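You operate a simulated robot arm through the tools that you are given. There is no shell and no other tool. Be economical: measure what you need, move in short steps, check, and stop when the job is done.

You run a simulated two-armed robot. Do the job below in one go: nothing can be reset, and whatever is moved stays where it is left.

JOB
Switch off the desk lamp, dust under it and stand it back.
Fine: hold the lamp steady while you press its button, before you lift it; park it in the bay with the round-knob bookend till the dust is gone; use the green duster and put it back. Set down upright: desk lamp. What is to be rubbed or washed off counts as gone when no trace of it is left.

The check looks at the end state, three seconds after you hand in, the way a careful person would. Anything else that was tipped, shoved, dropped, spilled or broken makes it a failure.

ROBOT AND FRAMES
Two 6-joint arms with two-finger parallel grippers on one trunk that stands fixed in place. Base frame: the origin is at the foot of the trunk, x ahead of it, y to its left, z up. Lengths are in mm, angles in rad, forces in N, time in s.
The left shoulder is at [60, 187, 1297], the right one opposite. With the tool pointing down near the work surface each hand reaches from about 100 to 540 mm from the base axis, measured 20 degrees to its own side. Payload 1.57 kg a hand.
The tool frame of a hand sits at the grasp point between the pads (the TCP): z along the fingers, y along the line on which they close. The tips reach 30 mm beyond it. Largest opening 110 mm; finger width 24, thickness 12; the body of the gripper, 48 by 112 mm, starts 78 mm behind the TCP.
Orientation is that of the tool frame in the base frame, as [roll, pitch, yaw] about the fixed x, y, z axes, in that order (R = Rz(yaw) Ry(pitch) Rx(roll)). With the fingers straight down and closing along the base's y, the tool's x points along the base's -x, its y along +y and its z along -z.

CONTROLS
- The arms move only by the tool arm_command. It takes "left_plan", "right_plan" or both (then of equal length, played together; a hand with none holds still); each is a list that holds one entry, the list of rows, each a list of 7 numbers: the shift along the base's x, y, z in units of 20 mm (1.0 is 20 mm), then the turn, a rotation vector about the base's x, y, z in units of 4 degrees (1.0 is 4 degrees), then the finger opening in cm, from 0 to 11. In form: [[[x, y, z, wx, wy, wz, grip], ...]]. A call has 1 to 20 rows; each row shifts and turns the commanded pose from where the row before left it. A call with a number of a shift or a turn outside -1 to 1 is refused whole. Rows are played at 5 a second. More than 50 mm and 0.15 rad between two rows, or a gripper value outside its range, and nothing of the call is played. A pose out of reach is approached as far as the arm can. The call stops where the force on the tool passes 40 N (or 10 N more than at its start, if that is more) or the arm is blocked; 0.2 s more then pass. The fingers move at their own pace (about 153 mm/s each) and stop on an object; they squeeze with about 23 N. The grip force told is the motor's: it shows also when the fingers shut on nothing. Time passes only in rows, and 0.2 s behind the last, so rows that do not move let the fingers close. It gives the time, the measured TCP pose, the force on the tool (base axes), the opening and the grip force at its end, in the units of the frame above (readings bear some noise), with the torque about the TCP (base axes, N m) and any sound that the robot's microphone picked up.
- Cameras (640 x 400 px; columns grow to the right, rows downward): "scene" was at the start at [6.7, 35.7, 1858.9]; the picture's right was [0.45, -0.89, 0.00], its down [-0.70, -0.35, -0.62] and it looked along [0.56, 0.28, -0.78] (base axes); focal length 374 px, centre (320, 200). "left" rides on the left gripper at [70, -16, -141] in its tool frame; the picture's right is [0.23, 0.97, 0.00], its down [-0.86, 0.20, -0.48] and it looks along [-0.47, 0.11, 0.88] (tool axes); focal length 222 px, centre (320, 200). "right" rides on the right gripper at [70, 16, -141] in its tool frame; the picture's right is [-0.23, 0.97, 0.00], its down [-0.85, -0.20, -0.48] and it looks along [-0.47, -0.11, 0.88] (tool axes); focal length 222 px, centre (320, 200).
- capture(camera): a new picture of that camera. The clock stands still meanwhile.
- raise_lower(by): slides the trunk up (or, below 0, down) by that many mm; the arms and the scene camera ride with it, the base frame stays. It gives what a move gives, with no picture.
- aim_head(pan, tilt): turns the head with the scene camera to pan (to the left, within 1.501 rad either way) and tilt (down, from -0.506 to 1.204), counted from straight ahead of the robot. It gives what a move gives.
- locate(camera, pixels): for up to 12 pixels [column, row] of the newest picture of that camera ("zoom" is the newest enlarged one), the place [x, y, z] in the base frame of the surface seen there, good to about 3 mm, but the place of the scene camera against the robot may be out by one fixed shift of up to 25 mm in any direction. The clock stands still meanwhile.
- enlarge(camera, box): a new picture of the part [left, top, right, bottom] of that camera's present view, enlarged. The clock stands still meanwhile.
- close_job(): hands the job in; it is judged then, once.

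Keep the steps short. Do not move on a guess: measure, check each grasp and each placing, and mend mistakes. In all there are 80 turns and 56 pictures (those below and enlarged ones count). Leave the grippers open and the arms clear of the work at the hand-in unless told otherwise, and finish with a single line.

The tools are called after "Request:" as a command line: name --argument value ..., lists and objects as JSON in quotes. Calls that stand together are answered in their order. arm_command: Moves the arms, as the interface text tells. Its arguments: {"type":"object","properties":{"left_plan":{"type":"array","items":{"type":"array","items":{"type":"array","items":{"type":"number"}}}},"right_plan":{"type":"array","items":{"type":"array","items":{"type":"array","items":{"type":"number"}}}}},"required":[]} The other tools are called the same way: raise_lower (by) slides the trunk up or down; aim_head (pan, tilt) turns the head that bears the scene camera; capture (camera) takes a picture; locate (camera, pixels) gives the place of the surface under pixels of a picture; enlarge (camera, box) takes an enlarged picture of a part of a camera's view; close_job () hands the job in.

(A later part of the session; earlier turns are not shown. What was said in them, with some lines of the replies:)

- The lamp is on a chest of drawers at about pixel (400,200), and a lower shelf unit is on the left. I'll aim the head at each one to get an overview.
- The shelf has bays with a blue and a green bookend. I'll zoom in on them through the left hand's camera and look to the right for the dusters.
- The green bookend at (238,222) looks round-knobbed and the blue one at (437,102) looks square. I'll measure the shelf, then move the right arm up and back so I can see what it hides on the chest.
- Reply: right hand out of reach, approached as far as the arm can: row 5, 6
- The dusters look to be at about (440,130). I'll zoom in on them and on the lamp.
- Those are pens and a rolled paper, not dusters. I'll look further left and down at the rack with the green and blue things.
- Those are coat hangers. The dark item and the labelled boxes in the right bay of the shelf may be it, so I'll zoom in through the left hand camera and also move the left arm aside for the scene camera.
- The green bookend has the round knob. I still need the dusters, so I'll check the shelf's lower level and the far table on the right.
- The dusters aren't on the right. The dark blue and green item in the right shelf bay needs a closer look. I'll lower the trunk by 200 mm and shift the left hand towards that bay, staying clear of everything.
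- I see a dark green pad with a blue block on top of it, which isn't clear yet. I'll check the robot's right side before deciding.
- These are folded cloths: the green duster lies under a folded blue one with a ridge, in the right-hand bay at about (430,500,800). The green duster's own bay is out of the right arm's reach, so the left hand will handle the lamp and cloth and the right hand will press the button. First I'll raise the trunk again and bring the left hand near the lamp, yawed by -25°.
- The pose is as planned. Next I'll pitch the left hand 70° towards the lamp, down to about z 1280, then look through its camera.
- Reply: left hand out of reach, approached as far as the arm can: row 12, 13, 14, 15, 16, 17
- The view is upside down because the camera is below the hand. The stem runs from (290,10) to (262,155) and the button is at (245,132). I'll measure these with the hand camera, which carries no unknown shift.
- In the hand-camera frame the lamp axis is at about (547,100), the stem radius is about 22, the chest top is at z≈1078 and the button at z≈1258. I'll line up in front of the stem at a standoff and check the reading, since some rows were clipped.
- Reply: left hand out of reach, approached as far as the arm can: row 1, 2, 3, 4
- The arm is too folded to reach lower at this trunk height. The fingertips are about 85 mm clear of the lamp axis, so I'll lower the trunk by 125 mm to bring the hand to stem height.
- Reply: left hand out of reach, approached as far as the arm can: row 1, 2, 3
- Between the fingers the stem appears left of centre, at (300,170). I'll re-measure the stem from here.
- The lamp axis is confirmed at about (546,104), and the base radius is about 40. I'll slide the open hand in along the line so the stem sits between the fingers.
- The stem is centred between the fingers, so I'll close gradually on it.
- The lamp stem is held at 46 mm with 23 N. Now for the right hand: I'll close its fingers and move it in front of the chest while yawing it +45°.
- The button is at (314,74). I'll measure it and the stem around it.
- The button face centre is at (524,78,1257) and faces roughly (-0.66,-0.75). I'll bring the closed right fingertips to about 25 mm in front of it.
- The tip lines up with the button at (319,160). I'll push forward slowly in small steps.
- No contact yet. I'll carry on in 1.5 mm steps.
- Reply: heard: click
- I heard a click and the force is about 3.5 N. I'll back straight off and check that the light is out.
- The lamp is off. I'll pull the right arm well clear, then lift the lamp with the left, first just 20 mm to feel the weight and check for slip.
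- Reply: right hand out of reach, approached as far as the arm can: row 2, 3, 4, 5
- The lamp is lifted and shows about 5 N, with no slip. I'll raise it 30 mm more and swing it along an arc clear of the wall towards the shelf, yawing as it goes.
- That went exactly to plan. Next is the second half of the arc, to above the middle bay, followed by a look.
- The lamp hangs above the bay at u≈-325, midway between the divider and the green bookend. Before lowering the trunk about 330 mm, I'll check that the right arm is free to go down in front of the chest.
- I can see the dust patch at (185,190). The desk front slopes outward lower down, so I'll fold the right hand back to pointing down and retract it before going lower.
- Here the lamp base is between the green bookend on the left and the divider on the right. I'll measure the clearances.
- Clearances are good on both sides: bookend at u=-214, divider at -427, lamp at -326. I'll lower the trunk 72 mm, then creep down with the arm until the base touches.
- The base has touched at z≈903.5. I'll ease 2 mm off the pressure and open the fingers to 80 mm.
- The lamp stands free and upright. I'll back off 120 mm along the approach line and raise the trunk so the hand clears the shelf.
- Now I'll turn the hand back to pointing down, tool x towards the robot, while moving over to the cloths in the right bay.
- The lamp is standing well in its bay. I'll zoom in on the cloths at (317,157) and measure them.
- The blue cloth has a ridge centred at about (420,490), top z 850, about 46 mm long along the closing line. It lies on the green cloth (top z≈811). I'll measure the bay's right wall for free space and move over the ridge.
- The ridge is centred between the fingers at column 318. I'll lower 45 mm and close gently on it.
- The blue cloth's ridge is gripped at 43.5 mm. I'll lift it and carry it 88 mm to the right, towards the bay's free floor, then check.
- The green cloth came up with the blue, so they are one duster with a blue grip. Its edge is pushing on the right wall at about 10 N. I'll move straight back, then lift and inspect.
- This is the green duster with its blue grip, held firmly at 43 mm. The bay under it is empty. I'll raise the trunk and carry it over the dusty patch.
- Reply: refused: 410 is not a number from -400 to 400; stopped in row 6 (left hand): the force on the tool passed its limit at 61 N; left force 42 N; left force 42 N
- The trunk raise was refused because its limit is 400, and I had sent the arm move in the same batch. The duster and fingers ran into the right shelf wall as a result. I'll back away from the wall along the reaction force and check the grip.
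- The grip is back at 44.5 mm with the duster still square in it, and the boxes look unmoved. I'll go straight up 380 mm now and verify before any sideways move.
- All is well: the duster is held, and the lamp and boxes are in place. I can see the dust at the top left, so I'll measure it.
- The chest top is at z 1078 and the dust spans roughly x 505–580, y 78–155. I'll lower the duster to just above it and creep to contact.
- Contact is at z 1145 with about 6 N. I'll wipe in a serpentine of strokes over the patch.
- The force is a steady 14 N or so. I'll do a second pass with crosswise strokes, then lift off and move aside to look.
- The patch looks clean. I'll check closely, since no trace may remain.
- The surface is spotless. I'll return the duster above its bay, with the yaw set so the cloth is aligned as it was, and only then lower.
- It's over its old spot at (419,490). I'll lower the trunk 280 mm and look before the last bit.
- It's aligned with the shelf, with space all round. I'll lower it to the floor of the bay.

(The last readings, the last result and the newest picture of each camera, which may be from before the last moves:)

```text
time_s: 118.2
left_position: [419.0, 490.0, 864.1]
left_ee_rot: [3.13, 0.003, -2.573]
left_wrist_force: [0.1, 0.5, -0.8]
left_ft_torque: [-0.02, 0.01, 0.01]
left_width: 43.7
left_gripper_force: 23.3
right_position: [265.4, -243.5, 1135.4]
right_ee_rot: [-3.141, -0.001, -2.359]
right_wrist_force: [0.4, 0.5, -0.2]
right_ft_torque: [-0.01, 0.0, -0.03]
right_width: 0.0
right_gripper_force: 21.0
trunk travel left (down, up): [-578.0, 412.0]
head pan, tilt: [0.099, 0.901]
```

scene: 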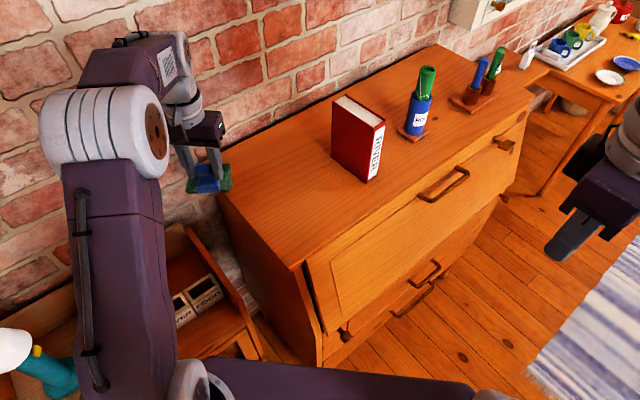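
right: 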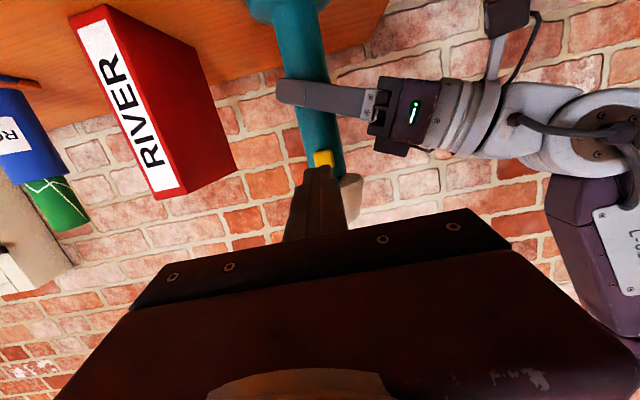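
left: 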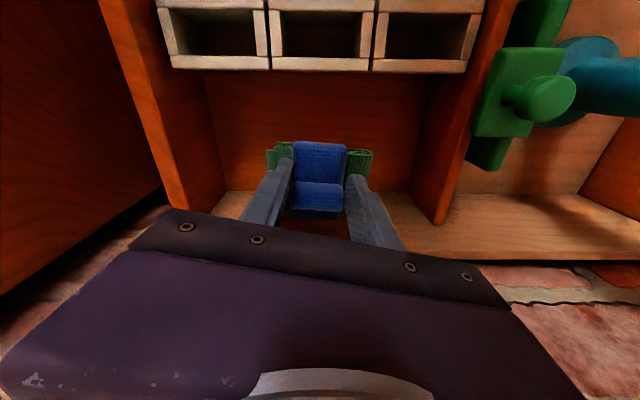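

Request:
arm_command --left_plan '[[[0, 0, -0.1, 0, 0, 0, 3], [0, 0, -0.1, 0, 0, 0, 3]]]'

```text
time_s: 118.8
left_position: [418.7, 489.7, 860.5]
left_ee_rot: [3.13, 0.002, -2.572]
left_wrist_force: [0.7, -0.2, -0.3]
left_ft_torque: [0.02, 0.04, -0.01]
left_width: 44.0
left_gripper_force: 23.0
right_position: [264.6, -244.0, 1137.4]
right_ee_rot: [-3.141, 0.0, -2.359]
right_wrist_force: [0.0, 0.9, 0.3]
right_ft_torque: [-0.01, 0.04, 0.05]
right_width: 0.0
right_gripper_force: 21.5
trunk travel left (down, up): [-578.0, 412.0]
head pan, tilt: [0.099, 0.901]
```

Request:
arm_command --left_plan '[[[0, 0, -0.07, 0, 0, 0, 3], [0, 0, -0.07, 0, 0, 0, 3]]]'

```text
time_s: 119.4
left_position: [417.3, 489.6, 857.8]
left_ee_rot: [3.132, 0.003, -2.571]
left_wrist_force: [0.5, -0.3, 5.1]
left_ft_torque: [-0.22, -0.19, 0.05]
left_width: 43.5
left_gripper_force: 22.6
right_position: [264.0, -244.2, 1136.9]
right_ee_rot: [-3.14, 0.001, -2.359]
right_wrist_force: [-0.3, 1.0, 0.2]
right_ft_torque: [-0.02, 0.01, 0.0]
right_width: 0.0
right_gripper_force: 21.9
trunk travel left (down, up): [-578.0, 412.0]
head pan, tilt: [0.099, 0.901]
```

It touches the floor with 5 N. I'll open the fingers and rise straight up.

Request:
arm_command --left_plan '[[[0, 0, 0, 0, 0, 0, 5], [0, 0, 0, 0, 0, 0, 6], [0, 0, 0, 0, 0, 0, 7], [0, 0, 0.3, 0, 0, 0, 7], [0, 0, 1, 0, 0, 0, 7], [0, 0, 1, 0, 0, 0, 7], [0, 0, 1, 0, 0, 0, 7], [0, 0, 1, 0, 0, 0, 7]]]'

Request:
raise_lower --by 200

Request:
capture --camera "left"

```text
time_s: 121.2
left_position: [419.0, 489.1, 944.1]
left_ee_rot: [3.129, 0.001, -2.573]
left_wrist_force: [0.7, 0.2, 0.2]
left_ft_torque: [-0.02, -0.01, 0.0]
left_width: 70.5
left_gripper_force: 0.0
right_position: [264.6, -243.4, 1136.6]
right_ee_rot: [-3.14, 0.002, -2.358]
right_wrist_force: [-0.1, 0.1, -1.2]
right_ft_torque: [-0.02, 0.0, 0.01]
right_width: 0.0
right_gripper_force: 21.6
trunk travel left (down, up): [-578.0, 412.0]
head pan, tilt: [0.099, 0.901]
```

```text
time_s: 123.4
left_position: [419.7, 488.4, 1142.8]
left_ee_rot: [3.132, 0.002, -2.574]
left_wrist_force: [-0.9, 0.0, -0.1]
left_ft_torque: [0.0, 0.01, -0.02]
left_width: 70.0
left_gripper_force: 0.0
right_position: [265.1, -242.8, 1336.6]
right_ee_rot: [3.141, 0.0, -2.356]
right_wrist_force: [0.1, -0.1, -0.3]
right_ft_torque: [0.01, 0.03, 0.03]
right_width: 0.1
right_gripper_force: 21.4
trunk travel left (down, up): [-778.0, 212.0]
head pan, tilt: [0.099, 0.901]
```

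```text
6 pictures are left
```

left: 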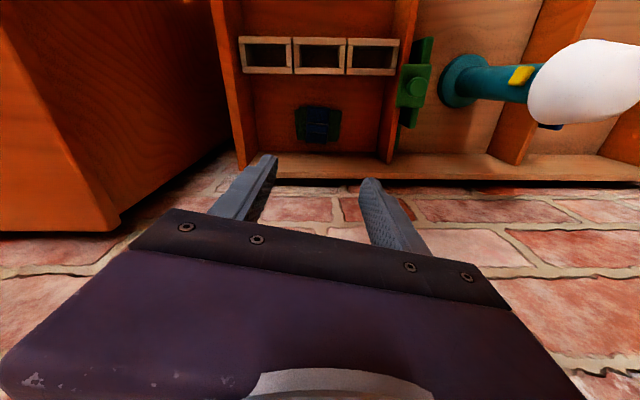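

The duster is back in place. Next I'll retrace to the lamp, starting with the pose used earlier: yaw +12.3°, same trunk height and same start point.

Request:
arm_command --left_plan '[[[-0.3, -0.3, 0.75, 0, 0, 0.78, 8], [-0.3, -0.3, 0.75, 0, 0, 0.78, 8], [-0.3, -0.3, 0.75, 0, 0, 0.78, 8], [-0.23, -0.3, 0.75, 0, 0, 0.78, 8]]]'

Request:
raise_lower --by -80

```text
time_s: 124.4
left_position: [394.9, 463.7, 1205.2]
left_ee_rot: [3.131, 0.003, -2.354]
left_wrist_force: [0.0, -0.2, 0.3]
left_ft_torque: [-0.01, -0.02, -0.01]
left_width: 80.1
left_gripper_force: 0.1
right_position: [264.2, -245.0, 1335.4]
right_ee_rot: [-3.141, 0.002, -2.358]
right_wrist_force: [0.5, -0.8, 0.0]
right_ft_torque: [0.01, -0.01, 0.04]
right_width: 0.2
right_gripper_force: 21.0
trunk travel left (down, up): [-778.0, 212.0]
head pan, tilt: [0.099, 0.901]
```

```text
time_s: 125.6
left_position: [397.6, 465.6, 1124.0]
left_ee_rot: [3.129, 0.003, -2.354]
left_wrist_force: [-0.5, -0.7, -0.3]
left_ft_torque: [0.01, -0.03, 0.0]
left_width: 79.8
left_gripper_force: 0.0
right_position: [264.9, -244.5, 1256.4]
right_ee_rot: [-3.141, 0.001, -2.359]
right_wrist_force: [-0.4, -0.5, 0.0]
right_ft_torque: [0.02, -0.01, 0.0]
right_width: 0.1
right_gripper_force: 21.3
trunk travel left (down, up): [-698.0, 292.0]
head pan, tilt: [0.099, 0.901]
```

Request:
arm_command --left_plan '[[[-0.9, 0.25, 0, 0.67, -0.67, 0, 8], [-0.9, 0.25, 0, 0.707, -0.707, 0, 8], [-0.9, 0.25, 0, 0.707, -0.707, 0, 8], [-0.9, 0.25, 0, 0.707, -0.707, 0, 8], [-0.9, 0.25, 0, 0.707, -0.707, 0, 8], [-0.9, 0.25, 0, 0.707, -0.707, 0, 8], [-0.9, 0.25, 0, 0.707, -0.707, 0, 8], [-0.9, 0.25, 0, 0.707, -0.707, 0, 8], [-0.9, 0.25, 0, 0.707, -0.707, 0, 8], [-0.9, 0.25, 0, 0.707, -0.707, 0, 8], [-0.9, 0.25, 0, 0.707, -0.707, 0, 8], [-0.9, 0.25, 0, 0.707, -0.707, 0, 8], [-0.9, 0.25, 0, 0.707, -0.707, 0, 8], [-0.9, 0.25, 0, 0.707, -0.707, 0, 8], [-0.9, 0.25, 0, 0.707, -0.707, 0, 8], [-0.9, 0.25, 0, 0.707, -0.707, 0, 8], [-0.9, 0.25, 0, 0.707, -0.707, 0, 8]]]'

```text
time_s: 129.2
left_position: [88.8, 551.6, 1122.8]
left_ee_rot: [3.137, 1.187, -2.347]
left_wrist_force: [0.4, -0.1, 0.1]
left_ft_torque: [-0.01, -0.01, 0.01]
left_width: 80.1
left_gripper_force: 0.1
right_position: [263.9, -244.0, 1255.7]
right_ee_rot: [-3.138, 0.0, -2.358]
right_wrist_force: [0.0, 0.0, -0.3]
right_ft_torque: [-0.03, 0.0, 0.02]
right_width: 0.0
right_gripper_force: 21.9
trunk travel left (down, up): [-698.0, 292.0]
head pan, tilt: [0.099, 0.901]
```

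I'm back at the retreat pose. I'll lower the trunk 220 mm and look at the alignment with the stem.

Request:
raise_lower --by -220

Request:
arm_command --left_plan '[[[0.75, 0.7, 0, 0, 0, 0, 8], [0.75, 0.7, 0, 0, 0, 0, 8]]]'

Request:
capture --camera "left"

```text
time_s: 131.5
left_position: [89.2, 550.4, 903.8]
left_ee_rot: [3.136, 1.184, -2.351]
left_wrist_force: [0.7, -0.1, 0.3]
left_ft_torque: [0.04, -0.01, -0.05]
left_width: 80.0
left_gripper_force: 0.2
right_position: [265.0, -243.8, 1035.4]
right_ee_rot: [-3.142, 0.0, -2.359]
right_wrist_force: [-0.8, 0.8, 0.0]
right_ft_torque: [0.02, -0.04, 0.0]
right_width: 0.0
right_gripper_force: 21.1
trunk travel left (down, up): [-478.0, 512.0]
head pan, tilt: [0.099, 0.901]
```

```text
time_s: 132.1
left_position: [121.4, 578.2, 903.3]
left_ee_rot: [3.136, 1.184, -2.35]
left_wrist_force: [-0.2, 0.1, -0.3]
left_ft_torque: [-0.02, -0.01, 0.02]
left_width: 80.0
left_gripper_force: 0.2
right_position: [265.5, -244.2, 1037.0]
right_ee_rot: [-3.141, 0.0, -2.357]
right_wrist_force: [-0.5, -0.6, 0.5]
right_ft_torque: [-0.01, 0.03, -0.04]
right_width: 0.0
right_gripper_force: 21.5
trunk travel left (down, up): [-478.0, 512.0]
head pan, tilt: [0.099, 0.901]
```

```text
5 pictures are left
```

left: 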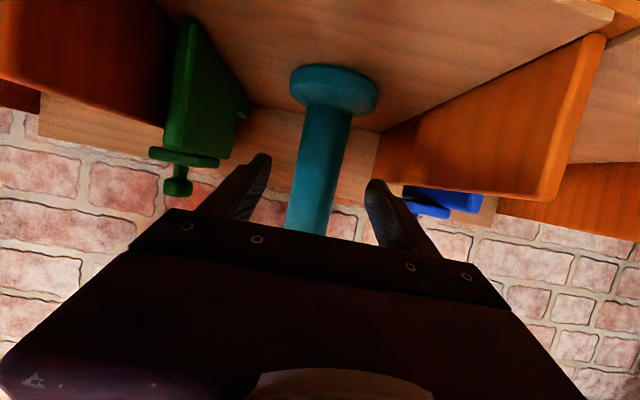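

The stem is centred between the fingers. I'll advance to the old grasp point (174,635) and close.

Request:
arm_command --left_plan '[[[0.88, 0.94, 0, 0, 0, 0, 8], [0.88, 0.94, 0, 0, 0, 0, 8], [0.88, 0.94, 0, 0, 0, 0, 8], [0, 0, 0, 0, 0, 0, 6], [0, 0, 0, 0, 0, 0, 5.2], [0, 0, 0, 0, 0, 0, 4.8], [0, 0, 0, 0, 0, 0, 4.4], [0, 0, 0, 0, 0, 0, 3], [0, 0, 0, 0, 0, 0, 2]]]'

```text
time_s: 134.1
left_position: [173.6, 633.0, 902.6]
left_ee_rot: [3.136, 1.184, -2.35]
left_wrist_force: [0.8, 0.2, 0.1]
left_ft_torque: [-0.09, -0.15, 0.03]
left_width: 45.4
left_gripper_force: 23.2
right_position: [265.8, -243.3, 1037.0]
right_ee_rot: [-3.141, 0.0, -2.358]
right_wrist_force: [-0.5, -0.2, 0.4]
right_ft_torque: [0.04, -0.01, 0.03]
right_width: 0.0
right_gripper_force: 20.9
trunk travel left (down, up): [-478.0, 512.0]
head pan, tilt: [0.099, 0.901]
```

The lamp is gripped at 45.4 mm. I'll lift it straight up with the trunk by 322 mm.

Request:
raise_lower --by 322

```text
time_s: 137.3
left_position: [173.9, 635.0, 1224.0]
left_ee_rot: [3.136, 1.185, -2.349]
left_wrist_force: [0.6, -0.1, -4.5]
left_ft_torque: [0.01, 0.02, -0.02]
left_width: 45.4
left_gripper_force: 22.6
right_position: [265.9, -243.3, 1358.6]
right_ee_rot: [3.142, 0.002, -2.359]
right_wrist_force: [-1.0, 0.0, -1.3]
right_ft_torque: [0.01, 0.01, -0.01]
right_width: 0.1
right_gripper_force: 21.1
trunk travel left (down, up): [-800.0, 190.0]
head pan, tilt: [0.099, 0.901]
```

The load is 4.5 N and steady. I'll reverse the arc, raising 10 mm first, for the first half.

Request:
arm_command --left_plan '[[[0, 0, 0.5, 0, 0, 0, 2], [0.883, -0.417, 0, 0, 0, -0.486, 2], [0.883, -0.417, 0, 0, 0, -0.486, 2], [0.883, -0.417, 0, 0, 0, -0.486, 2], [0.883, -0.417, 0, 0, 0, -0.486, 2], [0.883, -0.417, 0, 0, 0, -0.486, 2], [0.883, -0.417, 0, 0, 0, -0.486, 2], [0.683, -0.608, 0, 0, 0, -0.486, 2], [0.683, -0.608, 0, 0, 0, -0.486, 2], [0.683, -0.608, 0, 0, 0, -0.486, 2], [0.683, -0.608, 0, 0, 0, -0.486, 2], [0.683, -0.608, 0, 0, 0, -0.486, 2], [0.683, -0.608, 0, 0, 0, -0.486, 2], [0.55, -0.708, 0, 0, 0, -0.486, 2], [0.55, -0.708, 0, 0, 0, -0.486, 2], [0.55, -0.708, 0, 0, 0, -0.486, 2], [0.55, -0.708, 0, 0, 0, -0.486, 2], [0.55, -0.708, 0, 0, 0, -0.486, 2], [0.55, -0.708, 0, 0, 0, -0.486, 2]]]'

Request:
arm_command --left_plan '[[[0.517, -0.775, 0, 0, 0, -0.486, 2], [0.517, -0.775, 0, 0, 0, -0.486, 2], [0.517, -0.775, 0, 0, 0, -0.486, 2], [0.517, -0.775, 0, 0, 0, -0.486, 2], [0.517, -0.775, 0, 0, 0, -0.486, 2], [0.517, -0.775, 0, 0, 0, -0.486, 2], [0.233, -0.95, 0, 0, 0, -0.486, 2], [0.233, -0.95, 0, 0, 0, -0.486, 2], [0.233, -0.95, 0, 0, 0, -0.486, 2], [0.233, -0.95, 0, 0, 0, -0.486, 2], [0.233, -0.95, 0, 0, 0, -0.486, 2], [0.233, -0.95, 0, 0, 0, -0.486, 2], [0.233, -0.95, 0, 0, 0, -0.486, 2], [0.233, -0.95, 0, 0, 0, -0.486, 2], [0.233, -0.95, 0, 0, 0, -0.486, 2], [0.233, -0.95, 0, 0, 0, -0.486, 2], [0.233, -0.95, 0, 0, 0, -0.486, 2], [0.233, -0.95, 0, 0, 0, -0.486, 2]]]'

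```text
time_s: 141.3
left_position: [429.2, 427.1, 1233.4]
left_ee_rot: [3.135, 1.184, -2.963]
left_wrist_force: [-0.2, -0.6, -4.1]
left_ft_torque: [0.01, 0.01, 0.01]
left_width: 45.4
left_gripper_force: 23.5
right_position: [266.2, -244.4, 1359.0]
right_ee_rot: [3.141, 0.0, -2.359]
right_wrist_force: [0.4, 0.0, 0.8]
right_ft_torque: [-0.02, 0.03, 0.0]
right_width: 0.0
right_gripper_force: 20.8
trunk travel left (down, up): [-800.0, 190.0]
head pan, tilt: [0.099, 0.901]
```

```text
time_s: 145.1
left_position: [548.2, 105.5, 1232.7]
left_ee_rot: [3.136, 1.182, 2.716]
left_wrist_force: [0.1, -1.0, -4.0]
left_ft_torque: [0.02, 0.0, -0.03]
left_width: 45.5
left_gripper_force: 22.8
right_position: [265.7, -244.9, 1357.2]
right_ee_rot: [3.141, 0.001, -2.357]
right_wrist_force: [-0.8, 0.2, 0.4]
right_ft_torque: [0.03, -0.02, -0.03]
right_width: 0.1
right_gripper_force: 20.6
trunk travel left (down, up): [-800.0, 190.0]
head pan, tilt: [0.099, 0.901]
```

The lamp is above its old spot. I'll lower it to about 5 mm above, then creep to contact.

Request:
arm_command --left_plan '[[[-0.07, -0.05, -0.8, 0, 0, 0, 2], [0, 0, -0.8, 0, 0, 0, 2], [0, 0, -0.6, 0, 0, 0, 2], [0, 0, -0.1, 0, 0, 0, 2], [0, 0, -0.1, 0, 0, 0, 2]]]'

Request:
arm_command --left_plan '[[[0, 0, -0.06, 0, 0, 0, 2], [0, 0, -0.06, 0, 0, 0, 2]]]'

```text
time_s: 146.3
left_position: [545.8, 104.6, 1186.0]
left_ee_rot: [3.137, 1.186, 2.714]
left_wrist_force: [-0.3, 0.1, -3.7]
left_ft_torque: [0.0, 0.01, 0.0]
left_width: 45.4
left_gripper_force: 23.6
right_position: [264.6, -244.8, 1357.7]
right_ee_rot: [3.141, 0.0, -2.357]
right_wrist_force: [0.0, 0.5, -0.1]
right_ft_torque: [0.02, 0.0, 0.02]
right_width: 0.0
right_gripper_force: 21.5
trunk travel left (down, up): [-800.0, 190.0]
head pan, tilt: [0.099, 0.901]
```

```text
time_s: 146.9
left_position: [545.9, 105.6, 1184.5]
left_ee_rot: [3.136, 1.187, 2.715]
left_wrist_force: [0.2, 0.2, -4.5]
left_ft_torque: [-0.01, 0.01, 0.02]
left_width: 45.1
left_gripper_force: 22.6
right_position: [265.3, -243.7, 1357.3]
right_ee_rot: [-3.141, 0.0, -2.358]
right_wrist_force: [-0.7, 0.1, 1.0]
right_ft_torque: [-0.01, -0.02, -0.01]
right_width: 0.0
right_gripper_force: 21.0
trunk travel left (down, up): [-800.0, 190.0]
head pan, tilt: [0.099, 0.901]
```

Request:
arm_command --left_plan '[[[0, 0, -0.06, 0, 0, 0, 2], [0, 0, -0.06, 0, 0, 0, 2]]]'

```text
time_s: 147.5
left_position: [545.6, 105.0, 1183.2]
left_ee_rot: [3.135, 1.186, 2.714]
left_wrist_force: [-0.5, 0.1, 1.9]
left_ft_torque: [-0.02, 0.22, -0.04]
left_width: 45.4
left_gripper_force: 23.0
right_position: [264.6, -243.6, 1359.0]
right_ee_rot: [-3.141, 0.0, -2.359]
right_wrist_force: [-1.1, 0.3, -0.1]
right_ft_torque: [-0.01, -0.03, 0.0]
right_width: 0.0
right_gripper_force: 21.4
trunk travel left (down, up): [-800.0, 190.0]
head pan, tilt: [0.099, 0.901]
```

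The base is in contact with the load taken up. I'll release gently, open, and back out along the way I came in.

Request:
arm_command --left_plan '[[[0, 0, 0, 0, 0, 0, 4.8], [0, 0, 0, 0, 0, 0, 6], [0, 0, 0, 0, 0, 0, 8], [0, 0, 0, 0, 0, 0, 11], [0, 0, 0, 0, 0, 0, 11], [-0.9, 0.55, 0, 0, 0, 0, 11], [-0.9, 0.55, 0, 0, 0, 0, 11], [-0.8, 0.5, 0, 0, 0, 0, 11], [-0.65, 0.6, 0, 0, 0, 0, 11], [-0.5, 0.7, 0, 0, 0, 0, 11], [-0.4, 0.9, 0, 0, 0, 0, 11]]]'

Request:
capture --camera "left"

```text
time_s: 149.9
left_position: [466.8, 184.6, 1184.8]
left_ee_rot: [3.137, 1.186, 2.713]
left_wrist_force: [-0.4, -0.3, 0.1]
left_ft_torque: [-0.01, 0.02, 0.0]
left_width: 109.9
left_gripper_force: 0.0
left hand out of reach, approached as far as the arm can: row 9, 11
right_position: [263.9, -242.9, 1358.0]
right_ee_rot: [-3.141, 0.0, -2.357]
right_wrist_force: [0.7, 0.1, 0.7]
right_ft_torque: [-0.01, -0.02, -0.02]
right_width: 0.1
right_gripper_force: 21.5
trunk travel left (down, up): [-800.0, 190.0]
head pan, tilt: [0.099, 0.901]
```

```text
4 pictures are left
```

left: 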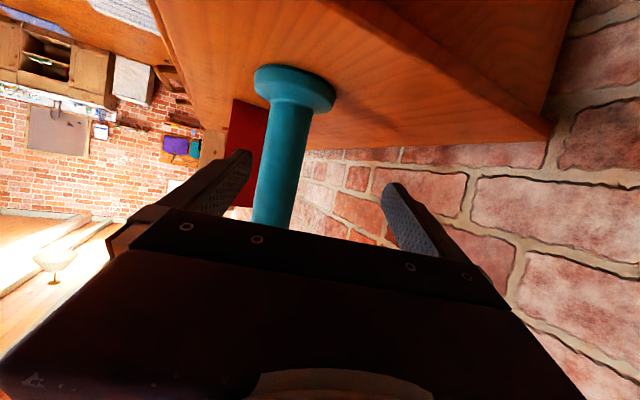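

The lamp stands free. I'll raise the trunk clear, then move the left arm away and open the right gripper.

Request:
raise_lower --by 160

Request:
arm_command --left_plan '[[[0, 1, 0.3, 0, 0, 0, 11], [0, 1, 0.3, 0, 0, 0, 11], [-0.1, 1, 0.3, 0.423, 0.906, 0, 11], [-0.1, 1, 0.3, 0.423, 0.906, 0, 11], [-0.1, 1, 0, 0.423, 0.906, 0, 11], [-0.1, 1, 0, 0.423, 0.906, 0, 11], [-0.3, 0.5, 0, 0.423, 0.906, 0, 11], [-0.3, 0.5, 0, 0.423, 0.906, 0, 11], [-0.3, 0, 0, 0.423, 0.906, 0, 11], [-0.3, 0, 0, 0.423, 0.906, 0, 11], [-0.3, 0, 0, 0.423, 0.906, 0, 11], [-0.3, 0, 0, 0.423, 0.906, 0, 11], [-0.3, 0, 0, 0.423, 0.906, 0, 11]]]' --right_plan '[[[0, 0, 0, 0, 0, 0, 11], [0, 0, 0, 0, 0, 0, 11], [0, 0, 0, 0, 0, 0, 11], [0, 0, 0, 0, 0, 0, 11], [0, 0, 0, 0, 0, 0, 11], [0, 0, 0, 0, 0, 0, 11], [0, 0, 0, 0, 0, 0, 11], [0, 0, 0, 0, 0, 0, 11], [0, 0, 0, 0, 0, 0, 11], [0, 0, 0, 0, 0, 0, 11], [0, 0, 0, 0, 0, 0, 11], [0, 0, 0, 0, 0, 0, 11], [0, 0, 0, 0, 0, 0, 11]]]'

Request:
aim_head --pan 0.3 --tilt 0.9

Request:
capture --camera "scene"

```text
time_s: 151.7
left_position: [467.1, 182.8, 1345.9]
left_ee_rot: [3.137, 1.186, 2.711]
left_wrist_force: [-0.7, 0.1, -0.9]
left_ft_torque: [0.0, 0.01, 0.02]
left_width: 110.0
left_gripper_force: 0.1
right_position: [264.8, -243.9, 1517.7]
right_ee_rot: [3.141, -0.001, -2.36]
right_wrist_force: [-0.4, -0.6, 0.4]
right_ft_torque: [0.0, 0.01, 0.01]
right_width: 0.1
right_gripper_force: 21.3
trunk travel left (down, up): [-960.0, 30.0]
head pan, tilt: [0.099, 0.901]
```

```text
time_s: 154.5
left_position: [417.3, 322.1, 1369.8]
left_ee_rot: [3.13, 0.417, 2.709]
left_wrist_force: [0.5, -0.8, 1.4]
left_ft_torque: [0.0, 0.01, -0.03]
left_width: 110.4
left_gripper_force: 0.0
right_position: [265.2, -244.9, 1517.8]
right_ee_rot: [3.141, 0.001, -2.357]
right_wrist_force: [0.0, -0.4, -0.3]
right_ft_torque: [0.04, 0.0, -0.02]
right_width: 109.9
right_gripper_force: 0.0
trunk travel left (down, up): [-960.0, 30.0]
head pan, tilt: [0.099, 0.901]
```

```text
time_s: 155.2
left_position: [417.3, 322.6, 1367.9]
left_ee_rot: [3.13, 0.418, 2.708]
left_wrist_force: [0.5, -0.2, 0.2]
left_ft_torque: [-0.02, -0.01, -0.02]
left_width: 110.0
left_gripper_force: 0.0
right_position: [264.7, -243.8, 1517.9]
right_ee_rot: [-3.141, -0.001, -2.357]
right_wrist_force: [-0.3, -0.3, 0.0]
right_ft_torque: [-0.02, 0.01, -0.01]
right_width: 109.9
right_gripper_force: 0.0
trunk travel left (down, up): [-960.0, 30.0]
head pan, tilt: [0.3, 0.901]
```

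```text
3 pictures are left
```

scene: 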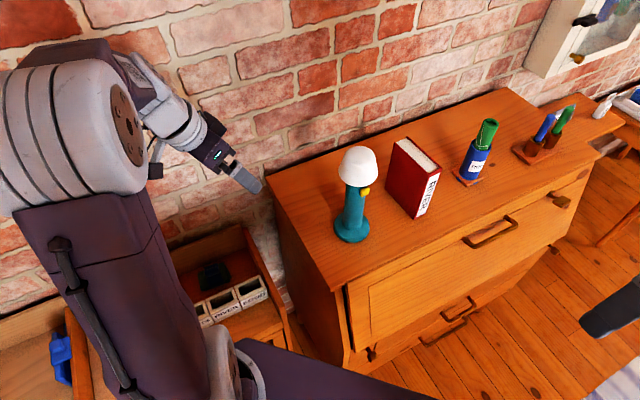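

The lamp is upright, off and back on its clean spot. The duster is in its bay, the boxes and book are undisturbed, both grippers are open and the arms are clear. I'll hand in.

Request:
close_job

```text
The job is handed in.
```

The lamp is off and standing back upright on its dusted spot, and the green duster is back in its bay, though while I was carrying it the duster and fingers bumped the bay's right wall twice (61 N the second time); nothing looked moved afterwards.
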